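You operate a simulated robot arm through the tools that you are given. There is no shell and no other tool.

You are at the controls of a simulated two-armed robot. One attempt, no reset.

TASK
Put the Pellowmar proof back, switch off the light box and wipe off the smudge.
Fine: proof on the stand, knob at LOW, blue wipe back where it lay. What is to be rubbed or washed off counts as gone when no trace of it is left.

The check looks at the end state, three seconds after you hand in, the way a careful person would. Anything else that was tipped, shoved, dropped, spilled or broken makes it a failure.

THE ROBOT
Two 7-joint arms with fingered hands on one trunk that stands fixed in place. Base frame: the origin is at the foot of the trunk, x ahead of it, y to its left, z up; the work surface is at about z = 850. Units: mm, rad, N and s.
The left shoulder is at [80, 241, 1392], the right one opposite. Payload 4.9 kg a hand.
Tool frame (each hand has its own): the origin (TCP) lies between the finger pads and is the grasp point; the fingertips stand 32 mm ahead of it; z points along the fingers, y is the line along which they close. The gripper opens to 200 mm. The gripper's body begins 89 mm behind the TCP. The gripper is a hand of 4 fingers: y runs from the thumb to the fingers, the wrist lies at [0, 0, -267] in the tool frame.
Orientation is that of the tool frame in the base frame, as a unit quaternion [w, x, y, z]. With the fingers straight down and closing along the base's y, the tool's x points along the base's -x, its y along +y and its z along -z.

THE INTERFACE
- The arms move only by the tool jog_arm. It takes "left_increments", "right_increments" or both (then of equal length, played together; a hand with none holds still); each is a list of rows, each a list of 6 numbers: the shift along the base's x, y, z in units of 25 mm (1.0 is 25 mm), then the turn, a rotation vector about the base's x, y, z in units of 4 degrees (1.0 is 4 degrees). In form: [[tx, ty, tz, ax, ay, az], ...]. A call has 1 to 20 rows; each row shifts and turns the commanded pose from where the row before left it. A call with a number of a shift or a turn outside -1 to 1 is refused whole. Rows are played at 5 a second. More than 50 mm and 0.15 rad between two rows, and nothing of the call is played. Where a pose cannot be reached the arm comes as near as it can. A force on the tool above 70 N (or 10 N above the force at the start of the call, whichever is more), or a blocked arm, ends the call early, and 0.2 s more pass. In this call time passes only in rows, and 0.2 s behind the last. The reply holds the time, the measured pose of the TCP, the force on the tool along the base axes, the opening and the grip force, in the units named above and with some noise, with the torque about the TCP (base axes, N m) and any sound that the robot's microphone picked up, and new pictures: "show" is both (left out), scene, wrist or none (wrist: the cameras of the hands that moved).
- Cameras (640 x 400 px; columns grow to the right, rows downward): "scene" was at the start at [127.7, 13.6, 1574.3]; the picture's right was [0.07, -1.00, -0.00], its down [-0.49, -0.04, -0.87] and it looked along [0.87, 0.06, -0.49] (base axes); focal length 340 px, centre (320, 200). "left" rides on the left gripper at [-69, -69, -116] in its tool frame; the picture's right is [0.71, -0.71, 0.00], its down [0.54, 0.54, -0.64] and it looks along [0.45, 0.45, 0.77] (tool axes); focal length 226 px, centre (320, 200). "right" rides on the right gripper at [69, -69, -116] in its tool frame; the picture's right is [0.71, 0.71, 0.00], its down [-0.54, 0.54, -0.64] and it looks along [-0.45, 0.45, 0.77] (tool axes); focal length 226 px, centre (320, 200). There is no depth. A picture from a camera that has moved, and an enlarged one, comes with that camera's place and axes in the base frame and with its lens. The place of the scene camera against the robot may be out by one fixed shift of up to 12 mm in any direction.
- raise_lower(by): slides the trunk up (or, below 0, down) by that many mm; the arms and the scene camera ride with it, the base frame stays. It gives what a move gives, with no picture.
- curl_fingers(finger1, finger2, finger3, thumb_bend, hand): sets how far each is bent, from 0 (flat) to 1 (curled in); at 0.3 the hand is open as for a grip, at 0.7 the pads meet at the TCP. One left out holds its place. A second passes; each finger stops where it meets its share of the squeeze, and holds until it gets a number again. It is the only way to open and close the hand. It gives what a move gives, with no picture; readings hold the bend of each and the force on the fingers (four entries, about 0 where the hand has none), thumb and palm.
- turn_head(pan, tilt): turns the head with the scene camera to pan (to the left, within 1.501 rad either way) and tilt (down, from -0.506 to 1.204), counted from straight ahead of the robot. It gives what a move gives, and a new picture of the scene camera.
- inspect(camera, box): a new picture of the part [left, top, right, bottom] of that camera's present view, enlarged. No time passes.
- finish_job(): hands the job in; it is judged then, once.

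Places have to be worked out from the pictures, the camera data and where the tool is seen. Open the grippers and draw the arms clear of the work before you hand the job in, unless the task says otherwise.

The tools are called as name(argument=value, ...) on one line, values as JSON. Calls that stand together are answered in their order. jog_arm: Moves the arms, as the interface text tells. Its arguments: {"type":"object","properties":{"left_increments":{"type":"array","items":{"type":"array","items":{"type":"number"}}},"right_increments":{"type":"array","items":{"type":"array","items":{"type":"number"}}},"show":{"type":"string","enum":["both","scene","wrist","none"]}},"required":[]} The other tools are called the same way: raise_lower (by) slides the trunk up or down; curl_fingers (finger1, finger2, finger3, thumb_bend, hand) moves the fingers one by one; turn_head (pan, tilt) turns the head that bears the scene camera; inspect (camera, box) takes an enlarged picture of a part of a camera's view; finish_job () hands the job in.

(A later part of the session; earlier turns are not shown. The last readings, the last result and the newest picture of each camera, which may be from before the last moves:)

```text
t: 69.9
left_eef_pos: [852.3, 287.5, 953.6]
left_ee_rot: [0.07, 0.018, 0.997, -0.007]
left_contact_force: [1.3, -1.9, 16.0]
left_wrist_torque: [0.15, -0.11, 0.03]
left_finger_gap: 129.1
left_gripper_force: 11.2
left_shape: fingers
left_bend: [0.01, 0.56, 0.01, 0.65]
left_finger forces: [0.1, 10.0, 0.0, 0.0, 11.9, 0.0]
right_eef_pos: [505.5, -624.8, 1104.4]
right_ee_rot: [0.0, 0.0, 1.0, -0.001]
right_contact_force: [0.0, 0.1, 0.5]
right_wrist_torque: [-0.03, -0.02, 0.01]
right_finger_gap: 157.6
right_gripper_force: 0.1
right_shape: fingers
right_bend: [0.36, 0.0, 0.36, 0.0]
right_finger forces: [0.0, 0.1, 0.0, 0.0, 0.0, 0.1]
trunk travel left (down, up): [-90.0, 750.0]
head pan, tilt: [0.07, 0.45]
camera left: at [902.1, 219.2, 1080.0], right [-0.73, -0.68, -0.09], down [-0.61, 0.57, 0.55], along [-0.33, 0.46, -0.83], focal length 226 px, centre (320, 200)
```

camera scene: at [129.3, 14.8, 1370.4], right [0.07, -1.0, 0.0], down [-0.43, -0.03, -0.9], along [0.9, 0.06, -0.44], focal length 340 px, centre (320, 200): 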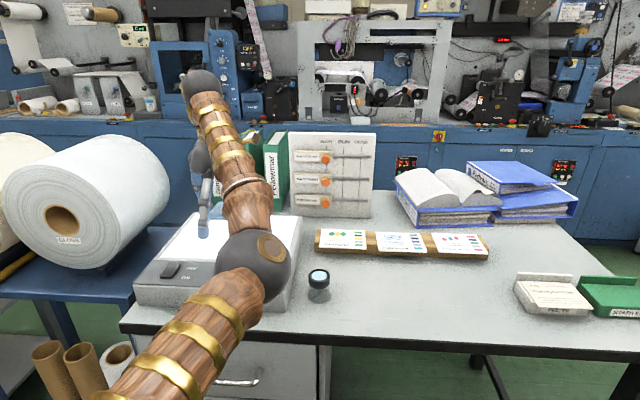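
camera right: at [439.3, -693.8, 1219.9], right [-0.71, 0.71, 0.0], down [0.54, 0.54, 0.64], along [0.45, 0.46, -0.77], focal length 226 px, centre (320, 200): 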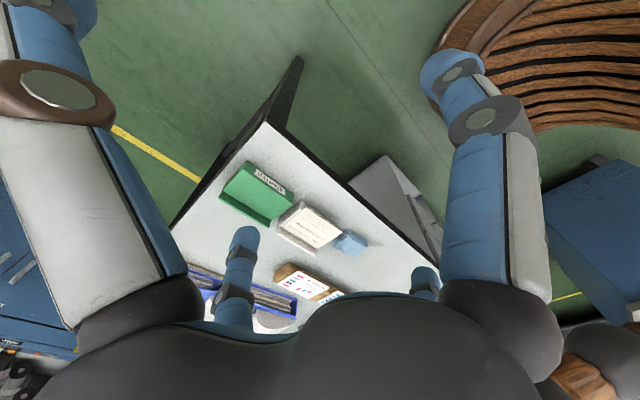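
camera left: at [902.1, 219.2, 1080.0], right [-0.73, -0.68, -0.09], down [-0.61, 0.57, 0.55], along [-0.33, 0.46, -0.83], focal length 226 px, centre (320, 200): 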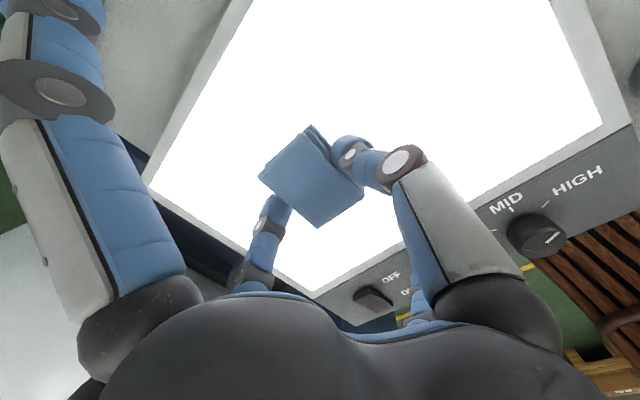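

The force is 16 N, so I'll ease off about 2 mm to around 9 N and start zigzag strokes across the smudge.

jog_arm(left_increments=[[0, 0, 0.08, 0, 0, 0], [0, -0.5, 0, 0, 0, 0], [0, -0.5, 0, 0, 0, 0], [0, -0.5, 0, 0, 0, 0], [-0.6, 0, 0, 0, 0, 0], [0, 0.55, 0, 0, 0, 0], [0, 0.55, 0, 0, 0, 0], [0, 0.55, 0, 0, 0, 0], [0, 0.55, 0, 0, 0, 0], [0, 0.55, 0, 0, 0, 0], [0, 0.55, 0, 0, 0, 0], [0.6, 0, 0, 0, 0, 0], [0, -0.55, 0, 0, 0, 0], [0, -0.55, 0, 0, 0, 0], [0, -0.55, 0, 0, 0, 0], [0, -0.55, 0, 0, 0, 0], [0, -0.55, 0, 0, 0, 0], [0, -0.55, 0, 0, 0, 0], [0.7, 0, 0, 0, 0, 0]], show="both")

inspect(camera="left", box=[160, 60, 480, 280])

```text
t: 73.9
left_eef_pos: [871.5, 250.9, 955.6]
left_ee_rot: [0.069, 0.017, 0.997, -0.008]
left_contact_force: [-1.1, -0.9, 4.9]
left_wrist_torque: [0.09, 0.04, 0.04]
left_finger_gap: 129.0
left_gripper_force: 10.0
left_shape: fingers
left_bend: [0.01, 0.56, 0.01, 0.65]
left_finger forces: [0.1, 9.1, 0.0, 0.1, 9.4, 0.1]
right_eef_pos: [506.7, -624.9, 1104.5]
right_ee_rot: [-0.001, 0.0, 1.0, 0.0]
right_contact_force: [-0.4, -0.4, -0.2]
right_wrist_torque: [-0.04, -0.01, 0.0]
right_finger_gap: 157.7
right_gripper_force: 0.1
right_shape: fingers
right_bend: [0.36, 0.0, 0.36, 0.0]
right_finger forces: [0.0, 0.0, 0.0, 0.0, 0.0, 0.0]
trunk travel left (down, up): [-90.0, 750.0]
head pan, tilt: [0.07, 0.45]
camera scene: at [128.1, 13.7, 1370.6], right [0.07, -1.0, 0.0], down [-0.43, -0.03, -0.9], along [0.9, 0.06, -0.43], focal length 340 px, centre (320, 200)
camera left: at [920.4, 182.1, 1080.0], right [-0.73, -0.68, -0.09], down [-0.6, 0.57, 0.56], along [-0.33, 0.46, -0.83], focal length 226 px, centre (320, 200)
```

scene: 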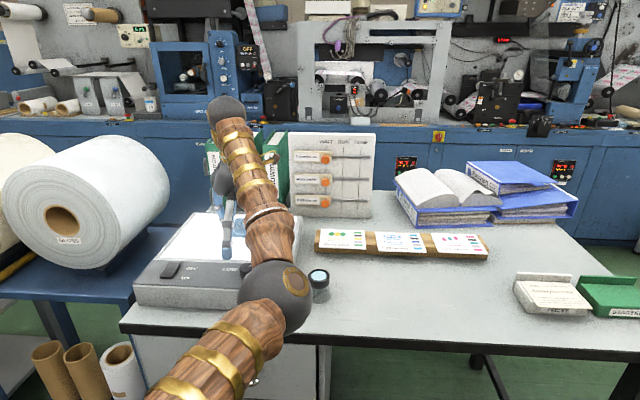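
left: 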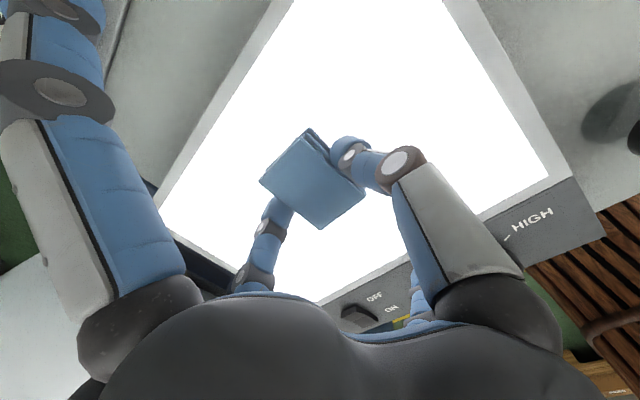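

```text
1.82 times, centred on (320, 170) of left
camera zoom: at [920.4, 182.1, 1080.0], right [-0.73, -0.68, -0.09], down [-0.6, 0.57, 0.56], along [-0.33, 0.46, -0.83], focal length 411 px, centre (320, 254)
```

zoom: 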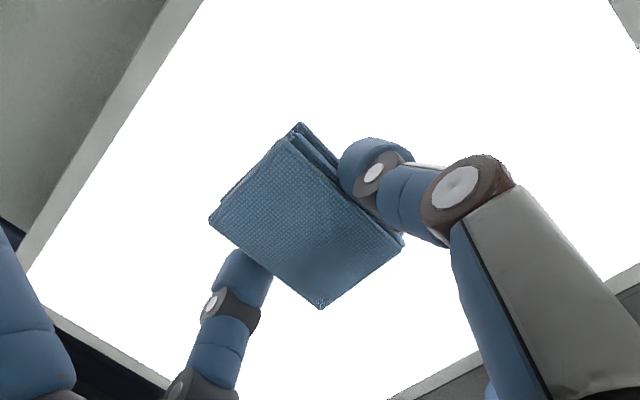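

No haze is visible around the wipe now, and the force is about 5 N. I'll make another full set of strokes, including a wider margin.

jog_arm(left_increments=[[0, 0.55, -0.03, 0, 0, 0], [0, 0.55, 0, 0, 0, 0], [0, 0.55, 0, 0, 0, 0], [0, 0.55, 0, 0, 0, 0], [0, 0.55, 0, 0, 0, 0], [0, 0.55, 0, 0, 0, 0], [0, 0.3, 0, 0, 0, 0], [-0.6, 0, 0, 0, 0, 0], [-0.6, 0, 0, 0, 0, 0], [-0.6, 0, 0, 0, 0, 0], [0, -0.6, 0, 0, 0, 0], [0, -0.6, 0, 0, 0, 0], [0, -0.6, 0, 0, 0, 0], [0, -0.6, 0, 0, 0, 0], [0, -0.6, 0, 0, 0, 0], [0, -0.6, 0, 0, 0, 0], [0.6, 0, 0, 0, 0, 0], [0.6, 0, 0, 0, 0, 0], [0.6, 0, 0, 0, 0, 0], [0, 0.5, 0, 0, 0, 0]], show="none")

jog_arm(left_increments=[[0, 0.6, 0, 0, 0, 0], [0, 0.6, 0, 0, 0, 0], [0, 0.6, 0, 0, 0, 0], [0, 0.3, 0, 0, 0, 0], [-0.4, 0, 0, 0, 0, 0], [-0.4, 0, 0, 0, 0, 0], [0, -0.6, 0, 0, 0, 0], [0, -0.6, 0, 0, 0, 0], [0, -0.6, 0, 0, 0, 0], [0, -0.6, 0, 0, 0, 0], [0, 0, 0.3, 0, 0, 0], [0, -1, 0.8, 0, 0, 0], [0, -1, 0.8, 0, 0, 0], [0, -1, 0, 0, 0, 0], [0, -1, 0, 0, 0, 0], [0, -1, 0, 0, 0, 0], [0, -1, 0, 0, 0, 0]], show="both")

inspect(camera="left", box=[120, 60, 520, 300])

inspect(camera="scene", box=[120, 190, 320, 310])

```text
t: 78.1
left_eef_pos: [871.8, 262.5, 954.3]
left_ee_rot: [0.071, 0.018, 0.997, -0.009]
left_contact_force: [-0.6, -3.0, 7.0]
left_wrist_torque: [0.02, -0.02, 0.02]
left_finger_gap: 129.1
left_gripper_force: 10.2
left_shape: fingers
left_bend: [0.01, 0.56, 0.01, 0.65]
left_finger forces: [0.1, 10.2, 0.0, 0.0, 11.1, 0.0]
right_eef_pos: [506.5, -624.9, 1104.8]
right_ee_rot: [0.0, 0.0, 1.0, 0.0]
right_contact_force: [0.4, 0.2, 0.0]
right_wrist_torque: [-0.02, 0.0, -0.01]
right_finger_gap: 157.4
right_gripper_force: 0.1
right_shape: fingers
right_bend: [0.36, 0.0, 0.36, 0.0]
right_finger forces: [0.0, 0.1, 0.0, 0.0, 0.0, 0.0]
trunk travel left (down, up): [-90.0, 750.0]
head pan, tilt: [0.07, 0.45]
```

```text
t: 81.7
left_eef_pos: [851.4, 103.9, 1002.0]
left_ee_rot: [0.069, 0.017, 0.997, -0.007]
left_contact_force: [0.0, 0.6, -0.6]
left_wrist_torque: [0.01, -0.01, 0.0]
left_finger_gap: 129.1
left_gripper_force: 8.2
left_shape: fingers
left_bend: [0.01, 0.56, 0.01, 0.65]
left_finger forces: [0.0, 8.1, 0.1, 0.0, 8.2, 0.0]
right_eef_pos: [507.4, -625.4, 1103.1]
right_ee_rot: [0.0, 0.0, 1.0, 0.0]
right_contact_force: [-0.1, -0.2, -0.2]
right_wrist_torque: [0.05, 0.0, 0.01]
right_finger_gap: 157.4
right_gripper_force: 0.0
right_shape: fingers
right_bend: [0.36, 0.0, 0.36, 0.0]
right_finger forces: [0.1, 0.0, 0.1, 0.0, 0.0, 0.1]
trunk travel left (down, up): [-90.0, 750.0]
head pan, tilt: [0.07, 0.45]
camera scene: at [128.7, 12.5, 1370.4], right [0.07, -1.0, 0.0], down [-0.43, -0.03, -0.9], along [0.9, 0.06, -0.44], focal length 340 px, centre (320, 200)
camera left: at [900.9, 35.0, 1127.9], right [-0.73, -0.68, -0.09], down [-0.6, 0.57, 0.56], along [-0.33, 0.46, -0.83], focal length 226 px, centre (320, 200)
```

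scene: 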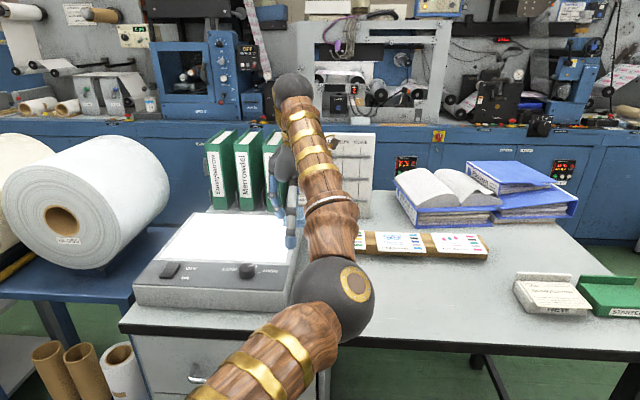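
left: 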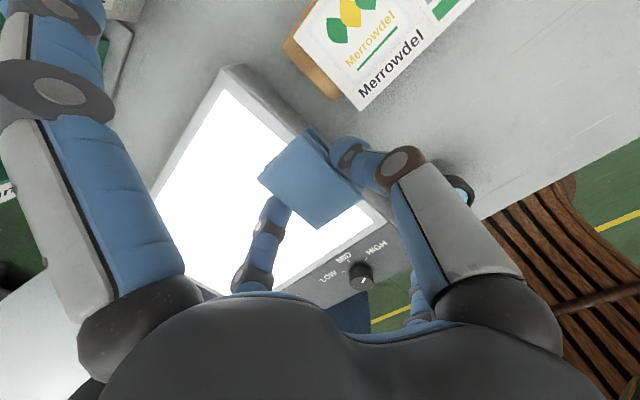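

```text
1.60 times, centred on (320, 180) of left
camera zoom: at [900.9, 35.0, 1127.9], right [-0.73, -0.68, -0.09], down [-0.6, 0.57, 0.56], along [-0.33, 0.46, -0.83], focal length 362 px, centre (320, 232)
```

zoom: 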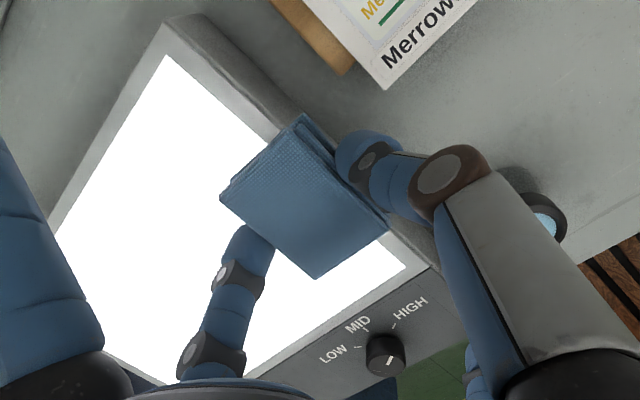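

```text
3.20 times, centred on (220, 250) of scene
camera zoom: at [128.7, 12.5, 1370.4], right [0.07, -1.0, 0.0], down [-0.43, -0.03, -0.9], along [0.9, 0.06, -0.44], focal length 1089 px, centre (640, 40)
```

zoom: 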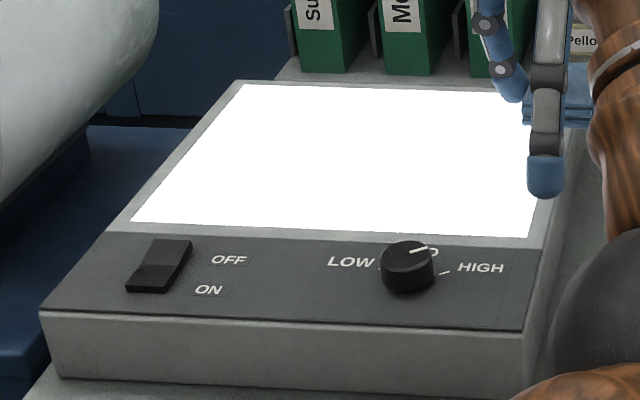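

The glass looks clean. I'll zoom hard on the former smudge area to check for faint residue.

inspect(camera="scene", box=[175, 213, 265, 263])

inspect(camera="left", box=[170, 100, 290, 240])

```text
7.11 times, centred on (220, 238) of scene
camera zoom: at [128.7, 12.5, 1370.4], right [0.07, -1.0, 0.0], down [-0.43, -0.03, -0.9], along [0.9, 0.06, -0.44], focal length 2419 px, centre (1031, -70)
```

zoom: 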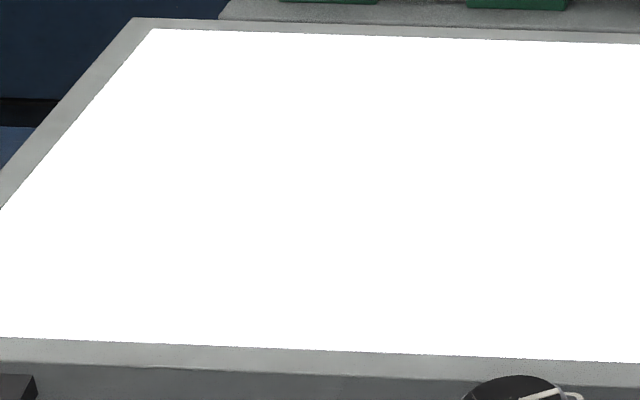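

```text
2.86 times, centred on (230, 170) of left
camera zoom: at [900.9, 35.0, 1127.9], right [-0.73, -0.68, -0.09], down [-0.6, 0.57, 0.56], along [-0.33, 0.46, -0.83], focal length 646 px, centre (577, 286)
```

zoom: 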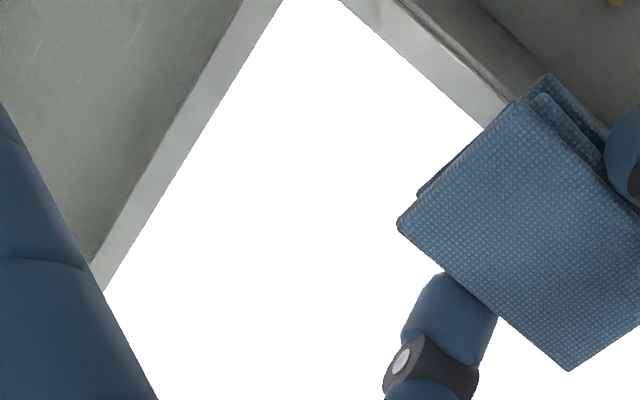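

No trace is visible on the glass. I'll carry the wipe back, reversing the turn, to above where it lay.

jog_arm(left_increments=[[-0.316, -0.855, 0, 0, 0, -1], [-0.316, -0.855, 0, 0, 0, -1], [-0.316, -0.855, 0, 0, 0, -1], [-0.316, -0.855, 0, 0, 0, -1], [-0.316, -0.855, 0, 0, 0, -1], [-0.316, -0.855, 0, 0, 0, -1], [-0.316, -0.855, 0, 0, 0, -1], [-0.316, -0.855, 0, 0, 0, -1], [-0.316, -0.855, 0, 0, 0, -1], [-0.316, -0.855, 0, 0, 0, -1], [-0.316, -0.855, 0, 0, 0, -1], [-0.316, -0.855, 0, 0, 0, -1], [-0.316, -0.855, 0, 0, 0, -1], [-0.316, -0.855, 0, 0, 0, -1], [-0.316, -0.855, 0, 0, 0, -1], [-0.316, -0.855, 0, 0, 0, -1], [-0.316, -0.855, 0, 0, 0, -1], [-0.316, -0.855, 0, 0, 0, -1], [-0.316, -0.855, 0, 0, 0, -1], [-0.316, -0.855, 0, 0, 0, -1]], show="wrist")

```text
t: 85.9
left_eef_pos: [692.8, -324.7, 1000.3]
left_ee_rot: [0.048, 0.655, 0.752, -0.05]
left_contact_force: [0.2, -0.7, 0.1]
left_wrist_torque: [0.04, 0.02, 0.04]
left_finger_gap: 128.8
left_gripper_force: 8.1
left_shape: fingers
left_bend: [0.01, 0.56, 0.01, 0.65]
left_finger forces: [0.0, 8.1, 0.0, 0.0, 8.1, 0.1]
right_eef_pos: [507.0, -625.0, 1103.5]
right_ee_rot: [0.0, -0.001, 1.0, 0.0]
right_contact_force: [1.0, -0.4, -0.2]
right_wrist_torque: [0.06, -0.03, 0.02]
right_finger_gap: 158.0
right_gripper_force: 0.1
right_shape: fingers
right_bend: [0.36, 0.0, 0.36, 0.0]
right_finger forces: [0.0, 0.0, 0.1, 0.1, 0.1, 0.1]
trunk travel left (down, up): [-90.0, 750.0]
head pan, tilt: [0.07, 0.45]
camera left: at [633.8, -384.1, 1126.2], right [-0.8, 0.6, -0.09], down [0.46, 0.69, 0.56], along [0.39, 0.4, -0.83], focal length 226 px, centre (320, 200)
```

left: 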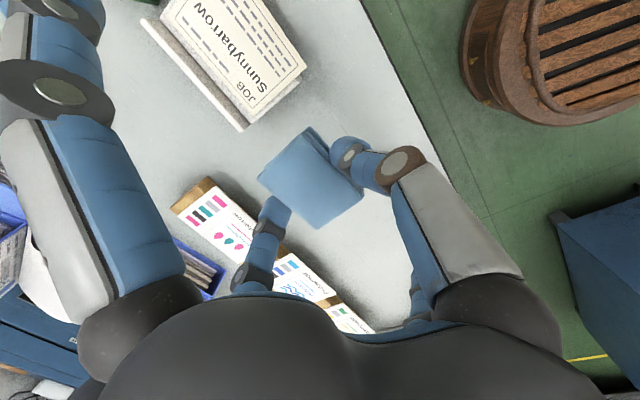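

I'm back over the original spot at (693,−325). I'll descend to just above the table and then step gently.

jog_arm(left_increments=[[0, 0, -1, 0, 0, 0], [0, 0, -1, 0, 0, 0], [0, 0, -0.8, 0, 0, 0], [0, 0, -0.6, 0, 0, 0], [0, 0, -0.2, 0, 0, 0]], show="none")

inspect(camera="left", box=[160, 0, 480, 280])

inspect(camera="right", box=[280, 190, 420, 290])

```text
t: 87.1
left_eef_pos: [694.0, -323.2, 911.4]
left_ee_rot: [0.047, 0.654, 0.753, -0.051]
left_contact_force: [-0.4, -0.2, -0.2]
left_wrist_torque: [-0.02, -0.01, 0.02]
left_finger_gap: 129.0
left_gripper_force: 8.2
left_shape: fingers
left_bend: [0.01, 0.56, 0.01, 0.65]
left_finger forces: [0.0, 8.0, 0.1, 0.0, 8.1, 0.0]
right_eef_pos: [507.8, -624.7, 1102.7]
right_ee_rot: [0.0, 0.0, 1.0, 0.0]
right_contact_force: [0.5, 0.2, 0.0]
right_wrist_torque: [-0.01, 0.03, -0.01]
right_finger_gap: 157.5
right_gripper_force: 0.2
right_shape: fingers
right_bend: [0.36, 0.0, 0.36, 0.0]
right_finger forces: [0.0, 0.0, 0.0, 0.0, 0.0, 0.0]
trunk travel left (down, up): [-90.0, 750.0]
head pan, tilt: [0.07, 0.45]
```

```text
1.43 times, centred on (320, 140) of left
camera zoom: at [633.5, -383.0, 1037.0], right [-0.8, 0.6, -0.09], down [0.46, 0.69, 0.56], along [0.39, 0.4, -0.83], focal length 323 px, centre (320, 286)
```

zoom: 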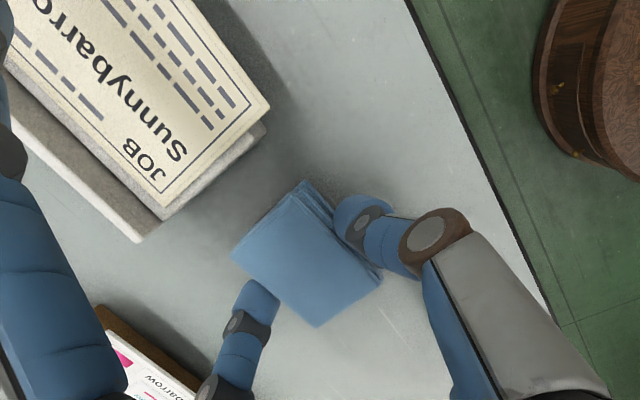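

```text
4.00 times, centred on (350, 240) of right
camera zoom: at [437.8, -694.5, 1220.1], right [-0.71, 0.71, 0.0], down [0.54, 0.54, 0.64], along [0.45, 0.45, -0.77], focal length 904 px, centre (200, 40)
```

zoom: 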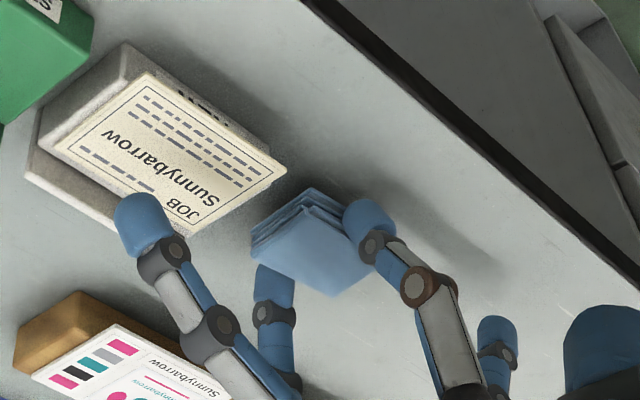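

Relative to the hand, the wipe crept about 7 mm toward +x when I tightened earlier. I'll compensate by −6 mm in x, then lower.

jog_arm(left_increments=[[-0.24, 0, 0, 0, 0, 0], [0, 0, -0.12, 0, 0, 0], [0, 0, -0.08, 0, 0, 0], [0, 0, -0.06, 0, 0, 0]], show="none")

```text
t: 88.1
left_eef_pos: [689.1, -322.0, 903.6]
left_ee_rot: [0.047, 0.654, 0.753, -0.051]
left_contact_force: [0.2, 0.6, -0.6]
left_wrist_torque: [0.02, 0.01, 0.0]
left_finger_gap: 128.8
left_gripper_force: 8.1
left_shape: fingers
left_bend: [0.01, 0.56, 0.01, 0.65]
left_finger forces: [0.1, 8.1, 0.0, 0.0, 8.1, 0.1]
right_eef_pos: [507.2, -623.5, 1104.1]
right_ee_rot: [-0.001, 0.0, 1.0, -0.001]
right_contact_force: [0.4, 0.0, -0.3]
right_wrist_torque: [0.02, 0.0, -0.01]
right_finger_gap: 157.5
right_gripper_force: 0.0
right_shape: fingers
right_bend: [0.36, 0.0, 0.36, 0.0]
right_finger forces: [0.1, 0.1, 0.1, 0.0, 0.0, 0.1]
trunk travel left (down, up): [-90.0, 750.0]
head pan, tilt: [0.07, 0.45]
```

Still free at 903.6, so I'll continue in 1 mm steps.

jog_arm(left_increments=[[0, 0, -0.04, 0, 0, 0], [0, 0, -0.04, 0, 0, 0]], show="none")

jog_arm(left_increments=[[0, 0, -0.04, 0, 0, 0], [0, 0, -0.04, 0, 0, 0]], show="none")

inspect(camera="right", box=[280, 190, 420, 290])

inspect(camera="left", box=[160, 0, 480, 280])

```text
t: 88.7
left_eef_pos: [687.4, -323.5, 903.2]
left_ee_rot: [0.048, 0.655, 0.753, -0.05]
left_contact_force: [-0.1, -1.0, 0.2]
left_wrist_torque: [-0.02, 0.0, -0.01]
left_finger_gap: 129.0
left_gripper_force: 8.2
left_shape: fingers
left_bend: [0.01, 0.56, 0.01, 0.65]
left_finger forces: [0.0, 8.1, 0.0, 0.0, 8.1, 0.0]
right_eef_pos: [507.0, -623.4, 1102.9]
right_ee_rot: [0.0, 0.0, 1.0, 0.0]
right_contact_force: [-1.1, 0.2, 0.5]
right_wrist_torque: [-0.04, 0.01, 0.0]
right_finger_gap: 157.6
right_gripper_force: 0.0
right_shape: fingers
right_bend: [0.36, 0.0, 0.36, 0.0]
right_finger forces: [0.1, 0.0, 0.0, 0.0, 0.0, 0.0]
trunk travel left (down, up): [-90.0, 750.0]
head pan, tilt: [0.07, 0.45]
```

```text
t: 89.3
left_eef_pos: [686.9, -323.3, 900.3]
left_ee_rot: [0.047, 0.655, 0.752, -0.049]
left_contact_force: [0.4, -0.3, 0.2]
left_wrist_torque: [0.01, 0.02, 0.01]
left_finger_gap: 128.8
left_gripper_force: 8.5
left_shape: fingers
left_bend: [0.01, 0.56, 0.01, 0.65]
left_finger forces: [0.1, 8.0, 0.1, 0.0, 8.0, 0.0]
right_eef_pos: [507.6, -624.4, 1103.7]
right_ee_rot: [0.0, 0.0, 1.0, 0.001]
right_contact_force: [1.4, 0.3, 0.4]
right_wrist_torque: [0.04, 0.01, -0.01]
right_finger_gap: 157.7
right_gripper_force: 0.0
right_shape: fingers
right_bend: [0.36, 0.0, 0.36, 0.0]
right_finger forces: [0.0, 0.1, 0.0, 0.0, 0.0, 0.0]
trunk travel left (down, up): [-90.0, 750.0]
head pan, tilt: [0.07, 0.45]
```

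```text
4.00 times, centred on (350, 240) of right
camera zoom: at [437.9, -694.6, 1220.0], right [-0.71, 0.71, 0.0], down [0.54, 0.54, 0.64], along [0.45, 0.45, -0.77], focal length 904 px, centre (200, 40)
```

zoom: 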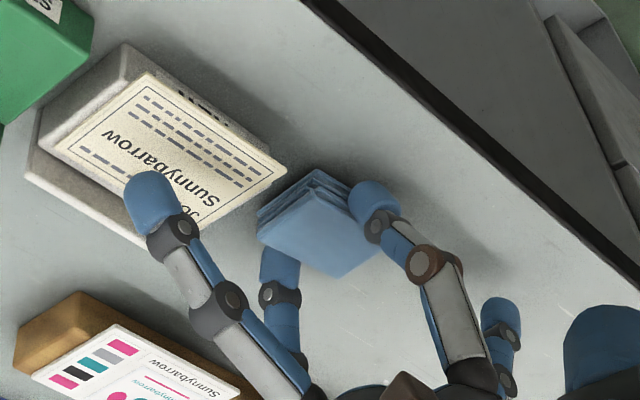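

```text
1.43 times, centred on (320, 140) of left
camera zoom: at [627.9, -382.7, 1025.9], right [-0.8, 0.6, -0.09], down [0.46, 0.69, 0.56], along [0.39, 0.4, -0.83], focal length 323 px, centre (320, 286)
```

zoom: 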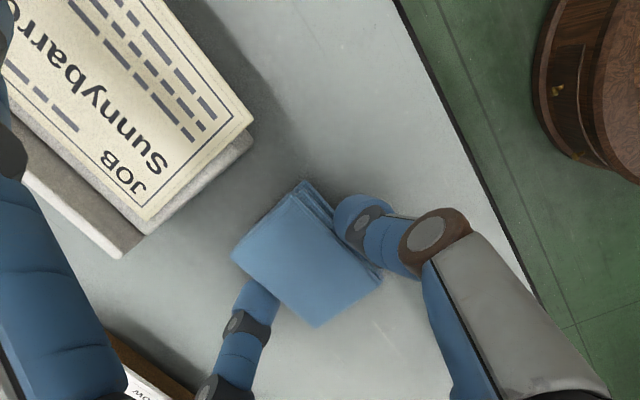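

The wipe's image position now matches the original laterally and just needs about 5 mm more down. I'll keep stepping.

jog_arm(left_increments=[[0, 0, -0.04, 0, 0, 0], [0, 0, -0.04, 0, 0, 0]], show="none")

jog_arm(left_increments=[[0, 0, -0.04, 0, 0, 0]], show="none")

jog_arm(left_increments=[[0, 0, -0.04, 0, 0, 0]], show="none")

inspect(camera="right", box=[280, 190, 420, 290])

```text
t: 89.9
left_eef_pos: [687.6, -323.0, 898.2]
left_ee_rot: [0.048, 0.655, 0.753, -0.05]
left_contact_force: [-0.1, 1.1, -1.2]
left_wrist_torque: [0.0, -0.03, 0.0]
left_finger_gap: 129.0
left_gripper_force: 8.0
left_shape: fingers
left_bend: [0.01, 0.56, 0.01, 0.65]
left_finger forces: [0.0, 8.0, 0.0, 0.0, 8.1, 0.1]
right_eef_pos: [507.0, -624.1, 1104.4]
right_ee_rot: [-0.001, 0.0, 1.0, 0.0]
right_contact_force: [0.6, 0.8, 1.0]
right_wrist_torque: [0.01, 0.01, -0.01]
right_finger_gap: 157.6
right_gripper_force: 0.1
right_shape: fingers
right_bend: [0.36, 0.0, 0.36, 0.0]
right_finger forces: [0.0, 0.1, 0.0, 0.0, 0.0, 0.0]
trunk travel left (down, up): [-90.0, 750.0]
head pan, tilt: [0.07, 0.45]
```

```text
t: 90.3
left_eef_pos: [688.0, -322.7, 897.3]
left_ee_rot: [0.048, 0.655, 0.753, -0.05]
left_contact_force: [0.3, 0.3, 0.2]
left_wrist_torque: [0.01, 0.0, -0.01]
left_finger_gap: 129.3
left_gripper_force: 7.8
left_shape: fingers
left_bend: [0.01, 0.56, 0.01, 0.65]
left_finger forces: [0.1, 8.1, 0.0, 0.1, 8.2, 0.0]
right_eef_pos: [507.1, -624.1, 1103.6]
right_ee_rot: [0.0, 0.0, 1.0, 0.0]
right_contact_force: [-0.4, 0.8, -0.2]
right_wrist_torque: [0.0, 0.02, -0.02]
right_finger_gap: 157.8
right_gripper_force: 0.1
right_shape: fingers
right_bend: [0.36, 0.0, 0.36, 0.0]
right_finger forces: [0.0, 0.1, 0.0, 0.1, 0.0, 0.1]
trunk travel left (down, up): [-90.0, 750.0]
head pan, tilt: [0.07, 0.45]
```

```text
t: 90.7
left_eef_pos: [686.5, -322.4, 896.4]
left_ee_rot: [0.047, 0.654, 0.753, -0.051]
left_contact_force: [0.3, -0.1, -0.4]
left_wrist_torque: [-0.01, 0.05, -0.03]
left_finger_gap: 128.9
left_gripper_force: 8.2
left_shape: fingers
left_bend: [0.01, 0.56, 0.01, 0.65]
left_finger forces: [0.1, 8.1, 0.0, 0.0, 8.0, 0.1]
right_eef_pos: [506.6, -624.9, 1104.5]
right_ee_rot: [0.0, 0.0, 1.0, 0.0]
right_contact_force: [0.1, -0.6, 0.5]
right_wrist_torque: [0.0, 0.02, -0.01]
right_finger_gap: 157.7
right_gripper_force: 0.1
right_shape: fingers
right_bend: [0.36, 0.0, 0.36, 0.0]
right_finger forces: [0.0, 0.0, 0.1, 0.0, 0.1, 0.0]
trunk travel left (down, up): [-90.0, 750.0]
head pan, tilt: [0.07, 0.45]
```

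```text
4.00 times, centred on (350, 240) of right
camera zoom: at [437.9, -694.6, 1219.9], right [-0.71, 0.71, 0.0], down [0.54, 0.54, 0.64], along [0.45, 0.45, -0.77], focal length 904 px, centre (200, 40)
```

zoom: 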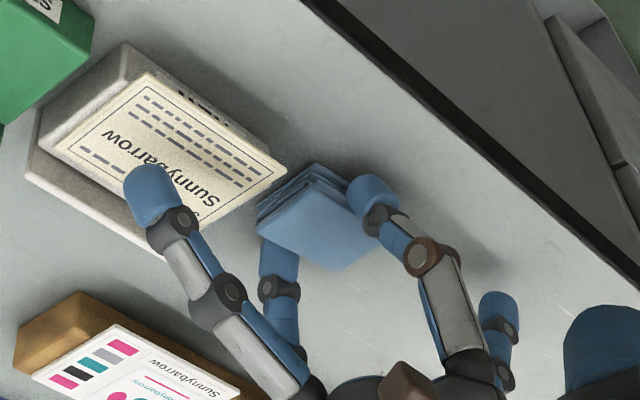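

It's almost down, a few pixels above the original. I'll take two more 1 mm steps.

jog_arm(left_increments=[[0, 0, -0.04, 0, 0, 0]], show="none")

jog_arm(left_increments=[[0, 0, -0.04, 0, 0, 0]], show="none")

inspect(camera="right", box=[280, 190, 420, 290])

```text
t: 91.1
left_eef_pos: [687.8, -323.3, 895.6]
left_ee_rot: [0.047, 0.654, 0.753, -0.05]
left_contact_force: [0.2, 0.0, -0.6]
left_wrist_torque: [-0.01, 0.02, -0.01]
left_finger_gap: 129.1
left_gripper_force: 7.9
left_shape: fingers
left_bend: [0.01, 0.56, 0.01, 0.65]
left_finger forces: [0.0, 8.0, 0.0, 0.1, 8.1, 0.1]
right_eef_pos: [507.3, -624.1, 1104.4]
right_ee_rot: [0.0, 0.001, 1.0, 0.0]
right_contact_force: [-0.6, 0.1, -0.4]
right_wrist_torque: [0.0, -0.02, -0.01]
right_finger_gap: 157.6
right_gripper_force: 0.0
right_shape: fingers
right_bend: [0.36, 0.0, 0.36, 0.0]
right_finger forces: [0.0, 0.0, 0.1, 0.0, 0.1, 0.0]
trunk travel left (down, up): [-90.0, 750.0]
head pan, tilt: [0.07, 0.45]
```

```text
t: 91.5
left_eef_pos: [688.0, -323.3, 894.9]
left_ee_rot: [0.047, 0.655, 0.752, -0.05]
left_contact_force: [0.1, -0.9, 0.9]
left_wrist_torque: [-0.01, -0.02, -0.01]
left_finger_gap: 129.0
left_gripper_force: 8.4
left_shape: fingers
left_bend: [0.01, 0.56, 0.01, 0.65]
left_finger forces: [0.1, 8.3, 0.0, 0.0, 8.5, 0.0]
right_eef_pos: [506.7, -625.3, 1104.9]
right_ee_rot: [0.0, 0.0, 1.0, -0.001]
right_contact_force: [0.8, -0.8, -0.5]
right_wrist_torque: [0.0, 0.02, -0.01]
right_finger_gap: 157.7
right_gripper_force: 0.1
right_shape: fingers
right_bend: [0.36, 0.0, 0.36, 0.0]
right_finger forces: [0.0, 0.1, 0.0, 0.1, 0.0, 0.0]
trunk travel left (down, up): [-90.0, 750.0]
head pan, tilt: [0.07, 0.45]
```

```text
4.00 times, centred on (350, 240) of right
camera zoom: at [437.7, -694.5, 1220.1], right [-0.71, 0.71, 0.0], down [0.54, 0.54, 0.64], along [0.45, 0.45, -0.77], focal length 904 px, centre (200, 40)
```

zoom: 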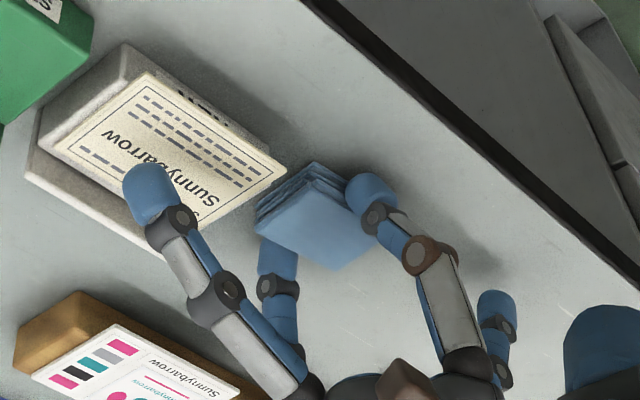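

Contact is just starting. I'll take one more small step down and then open both fingers together.

jog_arm(left_increments=[[0, 0, -0.04, 0, 0, 0]], show="none")

curl_fingers(hand="left", finger2=0.53, thumb_bend=0.6)

inspect(camera="right", box=[280, 190, 420, 290])

```text
t: 91.9
left_eef_pos: [688.4, -323.0, 894.0]
left_ee_rot: [0.049, 0.654, 0.753, -0.05]
left_contact_force: [1.8, 0.7, 5.6]
left_wrist_torque: [0.02, -0.3, 0.03]
left_finger_gap: 129.2
left_gripper_force: 9.3
left_shape: fingers
left_bend: [0.01, 0.56, 0.01, 0.65]
left_finger forces: [0.0, 11.1, 0.0, 0.0, 8.2, 0.1]
right_eef_pos: [506.7, -624.2, 1104.3]
right_ee_rot: [0.0, 0.0, 1.0, 0.0]
right_contact_force: [0.5, 0.5, 0.1]
right_wrist_torque: [0.0, 0.04, 0.02]
right_finger_gap: 157.8
right_gripper_force: 0.0
right_shape: fingers
right_bend: [0.36, 0.0, 0.36, 0.0]
right_finger forces: [0.0, 0.0, 0.0, 0.0, 0.1, 0.0]
trunk travel left (down, up): [-90.0, 750.0]
head pan, tilt: [0.07, 0.45]
```

```text
t: 92.9
left_eef_pos: [687.2, -322.8, 892.5]
left_ee_rot: [0.048, 0.654, 0.753, -0.05]
left_contact_force: [-0.3, -0.2, 4.6]
left_wrist_torque: [0.04, -0.2, 0.01]
left_finger_gap: 131.4
left_gripper_force: 2.5
left_shape: fingers
left_bend: [0.01, 0.54, 0.01, 0.6]
left_finger forces: [0.0, 4.8, 0.0, 0.0, 0.1, 0.0]
right_eef_pos: [507.6, -624.9, 1104.1]
right_ee_rot: [0.0, 0.0, 1.0, 0.0]
right_contact_force: [0.4, 0.5, 0.4]
right_wrist_torque: [-0.01, 0.01, 0.0]
right_finger_gap: 157.7
right_gripper_force: 0.0
right_shape: fingers
right_bend: [0.36, 0.0, 0.36, 0.0]
right_finger forces: [0.0, 0.0, 0.1, 0.0, 0.0, 0.1]
trunk travel left (down, up): [-90.0, 750.0]
head pan, tilt: [0.07, 0.45]
```

```text
4.00 times, centred on (350, 240) of right
camera zoom: at [437.3, -694.4, 1220.3], right [-0.71, 0.71, 0.0], down [0.54, 0.54, 0.64], along [0.45, 0.45, -0.77], focal length 904 px, centre (200, 40)
```

zoom: 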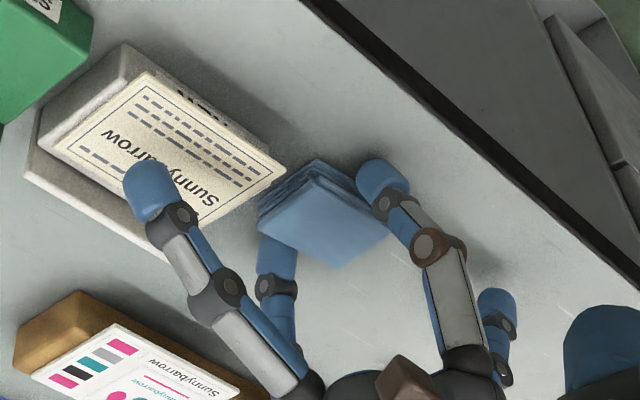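

Released, and the wipe matches its original place. I'll lift 3 mm, open wider, then rise clear.

jog_arm(left_increments=[[0, 0, 0.1, 0, 0, 0]], show="none")

curl_fingers(hand="left", finger2=0.44, thumb_bend=0.44)

jog_arm(left_increments=[[0, 0, 0.5, 0, 0, 0], [0, 0, 0.8, 0, 0, 0], [0, 0, 1, 0, 0, 0], [0, 0, 1, 0, 0, 0], [0, 0, 1, 0, 0, 0]], show="wrist")

inspect(camera="right", box=[280, 190, 420, 290])

inspect(camera="left", box=[270, 80, 390, 190])

```text
t: 93.3
left_eef_pos: [688.2, -323.2, 894.7]
left_ee_rot: [0.048, 0.655, 0.752, -0.05]
left_contact_force: [0.4, 0.1, -0.6]
left_wrist_torque: [-0.02, 0.0, 0.02]
left_finger_gap: 131.7
left_gripper_force: 0.2
left_shape: fingers
left_bend: [0.01, 0.53, 0.01, 0.6]
left_finger forces: [0.0, 0.0, 0.0, 0.0, 0.0, 0.1]
right_eef_pos: [506.4, -624.5, 1102.8]
right_ee_rot: [0.0, 0.0, 1.0, 0.0]
right_contact_force: [0.2, -0.2, -0.3]
right_wrist_torque: [0.02, 0.03, 0.01]
right_finger_gap: 157.5
right_gripper_force: 0.0
right_shape: fingers
right_bend: [0.36, 0.0, 0.36, 0.0]
right_finger forces: [0.1, 0.0, 0.1, 0.0, 0.1, 0.0]
trunk travel left (down, up): [-90.0, 750.0]
head pan, tilt: [0.07, 0.45]
```

```text
t: 94.3
left_eef_pos: [687.2, -323.5, 895.3]
left_ee_rot: [0.047, 0.655, 0.753, -0.051]
left_contact_force: [1.2, -0.1, 0.8]
left_wrist_torque: [0.01, 0.04, 0.03]
left_finger_gap: 146.2
left_gripper_force: 0.0
left_shape: fingers
left_bend: [0.01, 0.44, 0.01, 0.44]
left_finger forces: [0.0, 0.1, 0.0, 0.0, 0.0, 0.0]
right_eef_pos: [507.6, -624.3, 1103.8]
right_ee_rot: [0.0, 0.0, 1.0, 0.0]
right_contact_force: [0.3, -0.7, 0.1]
right_wrist_torque: [-0.01, -0.03, -0.01]
right_finger_gap: 157.7
right_gripper_force: 0.1
right_shape: fingers
right_bend: [0.36, 0.0, 0.36, 0.0]
right_finger forces: [0.0, 0.1, 0.1, 0.0, 0.0, 0.1]
trunk travel left (down, up): [-90.0, 750.0]
head pan, tilt: [0.07, 0.45]
```

```text
t: 95.5
left_eef_pos: [684.7, -322.8, 1001.6]
left_ee_rot: [0.048, 0.655, 0.752, -0.05]
left_contact_force: [0.3, 0.0, -0.3]
left_wrist_torque: [0.0, -0.03, -0.02]
left_finger_gap: 146.2
left_gripper_force: 0.2
left_shape: fingers
left_bend: [0.01, 0.44, 0.01, 0.44]
left_finger forces: [0.0, 0.1, 0.0, 0.0, 0.0, 0.1]
right_eef_pos: [506.2, -623.1, 1105.1]
right_ee_rot: [0.0, -0.001, 1.0, 0.0]
right_contact_force: [0.0, -0.3, -0.8]
right_wrist_torque: [0.01, -0.01, 0.01]
right_finger_gap: 157.6
right_gripper_force: 0.1
right_shape: fingers
right_bend: [0.36, 0.0, 0.36, 0.0]
right_finger forces: [0.0, 0.1, 0.0, 0.0, 0.0, 0.0]
trunk travel left (down, up): [-90.0, 750.0]
head pan, tilt: [0.07, 0.45]
camera left: at [625.4, -382.7, 1127.7], right [-0.8, 0.6, -0.09], down [0.46, 0.69, 0.55], along [0.39, 0.4, -0.83], focal length 226 px, centre (320, 200)
```

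left: 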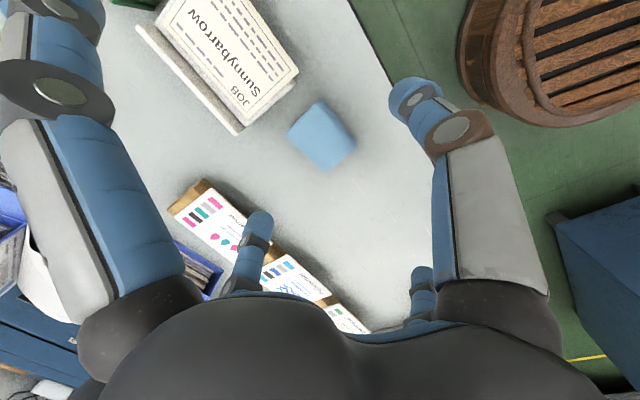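

```text
4.00 times, centred on (350, 240) of right
camera zoom: at [437.3, -694.4, 1220.3], right [-0.71, 0.71, 0.0], down [0.54, 0.54, 0.64], along [0.45, 0.45, -0.77], focal length 904 px, centre (200, 40)
```

zoom: 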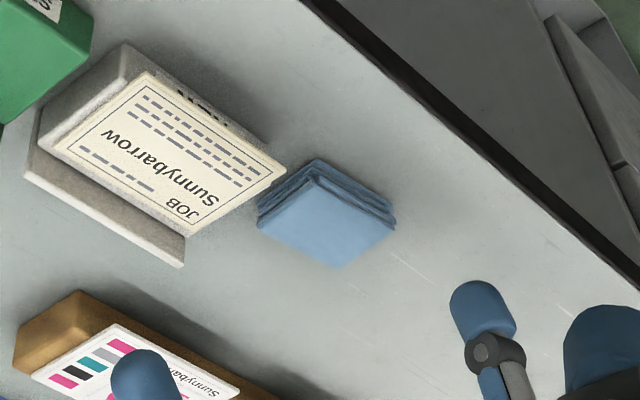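

```text
3.64 times, centred on (330, 135) of left
camera zoom: at [625.4, -382.7, 1127.7], right [-0.8, 0.6, -0.09], down [0.46, 0.69, 0.55], along [0.39, 0.4, -0.83], focal length 822 px, centre (284, 436)
```

zoom: 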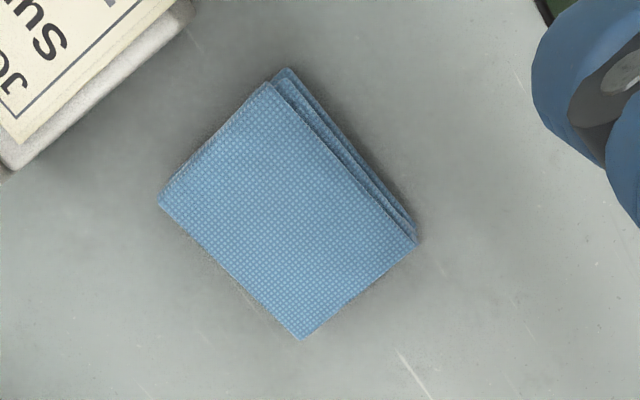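

The wipe is back within about 3 mm of where it lay. Next is the rocker: its OFF half is centred near (705,378). I'll bring the left hand over, undoing tilt and yaw, with only finger1 bent as a pointer.

jog_arm(left_increments=[[0, 0.9, 0, 0.5, 0, 0], [0, 0.9, 0, 0.5, 0, 0], [0, 0.9, 0, 0.5, 0, 0], [0, 0.9, 0, 0.5, 0, 0], [0, 1, 0, 0, 0, 0.8], [0, 1, 0, 0, 0, 0.8], [0, 1, 0, 0, 0, 0.8], [0, 1, 0, 0, 0, 0.8], [0, 1, 0, 0, 0, 0.8], [0, 1, 0, 0, 0, 0.8], [0, 1, 0, 0, 0, 0.8], [0, 1, 0, 0, 0, 0.8], [0, 1, 0, 0, 0, 0.8], [0, 1, 0, 0, 0, 0.8], [0, 1, 0, 0, 0, 0.8], [0, 1, 0, 0, 0, 0.8], [0, 1, 0, 0, 0, 0.8], [0, 1, 0, 0, 0, 0.8]], show="none")

jog_arm(left_increments=[[0, 1, 0.3, 0, 0, 0.8], [0, 1, 0.3, 0, 0, 0.8], [0, 1, 0.3, 0, 0, 0.8], [0, 1, 0.3, 0, 0, 0.8], [0, 1, 0, 0, 0, 0.8], [0, 1, 0, 0, 0, 0.8], [0, 1, 0, 0, 0, 0.8], [0, 1, 0, 0, 0, 0.8], [0, 1, 0, 0, 0, 0.8], [0, 1, 0, 0, 0, 0.8], [0, 0.45, 0, 0, 0, 0.8], [0, 0, 0, 0, 0, 0.5]], show="none")

curl_fingers(hand="left", finger1=0.7, finger2=0.0, finger3=0.0, thumb_bend=0.0)

inspect(camera="left", box=[0, 0, 640, 400])

inspect(camera="scene", box=[0, 100, 400, 350])

```text
t: 99.3
left_eef_pos: [687.4, 118.8, 1001.1]
left_ee_rot: [0.001, 0.319, 0.948, 0.002]
left_contact_force: [0.1, -0.2, 0.1]
left_wrist_torque: [0.03, -0.01, -0.02]
left_finger_gap: 146.2
left_gripper_force: 0.1
left_shape: fingers
left_bend: [0.01, 0.44, 0.01, 0.44]
left_finger forces: [0.1, 0.0, 0.1, 0.0, 0.0, 0.1]
right_eef_pos: [506.8, -624.1, 1103.3]
right_ee_rot: [-0.001, 0.001, 1.0, -0.001]
right_contact_force: [-0.3, 0.6, 0.1]
right_wrist_torque: [-0.02, 0.0, 0.02]
right_finger_gap: 157.4
right_gripper_force: 0.0
right_shape: fingers
right_bend: [0.36, 0.0, 0.36, 0.0]
right_finger forces: [0.0, 0.1, 0.1, 0.1, 0.0, 0.0]
trunk travel left (down, up): [-90.0, 750.0]
head pan, tilt: [0.07, 0.45]
```

```text
t: 101.9
left_eef_pos: [689.2, 380.1, 1033.0]
left_ee_rot: [0.0, 0.0, 1.0, 0.003]
left_contact_force: [-0.1, 0.2, -0.5]
left_wrist_torque: [0.03, -0.02, -0.03]
left_finger_gap: 146.3
left_gripper_force: 0.0
left_shape: fingers
left_bend: [0.01, 0.44, 0.01, 0.44]
left_finger forces: [0.0, 0.0, 0.1, 0.0, 0.1, 0.0]
right_eef_pos: [507.1, -624.1, 1102.5]
right_ee_rot: [0.0, 0.0, 1.0, -0.001]
right_contact_force: [0.7, -0.4, -0.3]
right_wrist_torque: [0.0, 0.03, 0.02]
right_finger_gap: 157.4
right_gripper_force: 0.1
right_shape: fingers
right_bend: [0.36, 0.0, 0.36, 0.0]
right_finger forces: [0.1, 0.1, 0.1, 0.0, 0.0, 0.0]
trunk travel left (down, up): [-90.0, 750.0]
head pan, tilt: [0.07, 0.45]
```

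```text
t: 102.9
left_eef_pos: [688.4, 379.1, 1033.6]
left_ee_rot: [-0.001, 0.0, 1.0, 0.004]
left_contact_force: [0.8, 0.1, 0.5]
left_wrist_torque: [-0.01, -0.06, 0.02]
left_finger_gap: 128.1
left_gripper_force: 0.1
left_shape: fingers
left_bend: [0.7, 0.01, 0.01, 0.0]
left_finger forces: [0.0, 0.0, 0.0, 0.0, 0.0, 0.0]
right_eef_pos: [506.5, -622.9, 1104.4]
right_ee_rot: [0.0, 0.0, 1.0, 0.0]
right_contact_force: [0.2, -0.5, 0.7]
right_wrist_torque: [0.0, -0.04, -0.01]
right_finger_gap: 157.6
right_gripper_force: 0.0
right_shape: fingers
right_bend: [0.36, 0.0, 0.36, 0.0]
right_finger forces: [0.0, 0.1, 0.0, 0.1, 0.0, 0.0]
trunk travel left (down, up): [-90.0, 750.0]
head pan, tilt: [0.07, 0.45]
```

```text
1.00 times, centred on (320, 200) of left (not enlarged: the box is as wide or as high as the picture)
camera zoom: at [757.3, 310.3, 1148.7], right [-0.71, -0.71, 0.0], down [-0.54, 0.54, 0.65], along [-0.45, 0.46, -0.76], focal length 226 px, centre (320, 200)
```

zoom: 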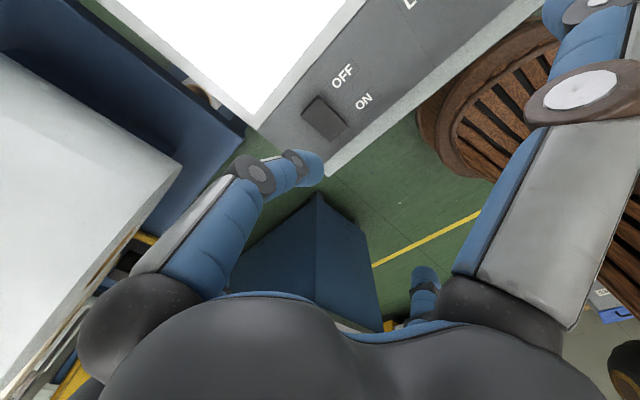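

```text
1.60 times, centred on (200, 225) of scene
camera zoom: at [128.9, 13.4, 1370.4], right [0.07, -1.0, 0.0], down [-0.43, -0.03, -0.9], along [0.9, 0.06, -0.44], focal length 544 px, centre (512, 160)
```

zoom: 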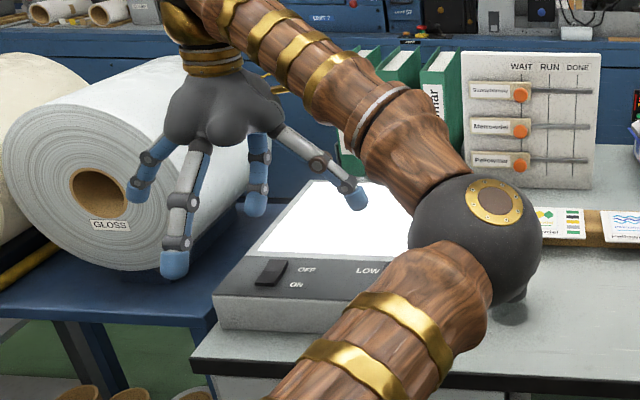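

Finger1's tip is about 47 mm below the TCP, right on the axis. I'll zoom on the rocker for its exact place.

inspect(camera="left", box=[260, 60, 400, 190])

inspect(camera="scene", box=[125, 250, 245, 315])

```text
3.08 times, centred on (330, 125) of left
camera zoom: at [757.3, 310.3, 1148.7], right [-0.71, -0.71, 0.0], down [-0.54, 0.54, 0.65], along [-0.45, 0.46, -0.76], focal length 696 px, centre (289, 431)
```

zoom: 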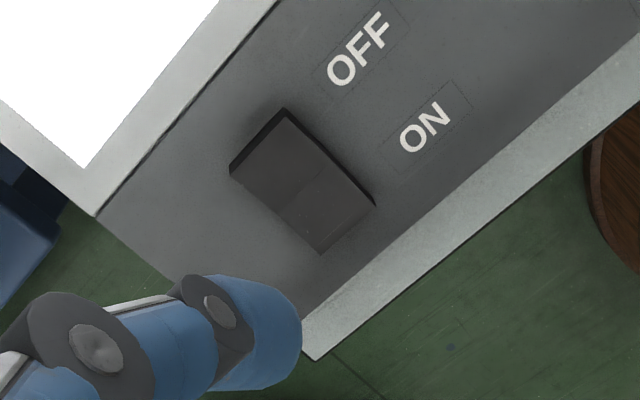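

```text
5.33 times, centred on (185, 282) of scene
camera zoom: at [128.9, 13.4, 1370.4], right [0.07, -1.0, 0.0], down [-0.43, -0.03, -0.9], along [0.9, 0.06, -0.44], focal length 1814 px, centre (1040, -240)
```

zoom: 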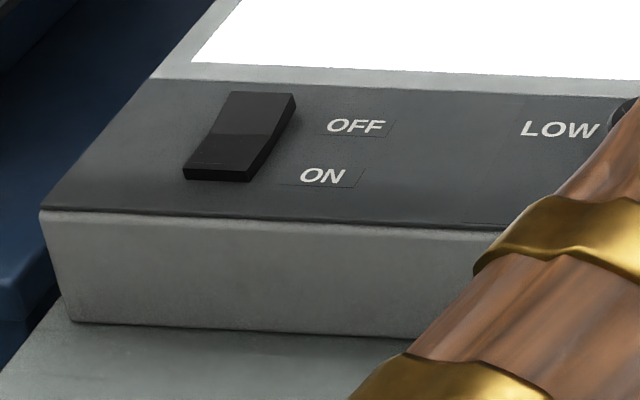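

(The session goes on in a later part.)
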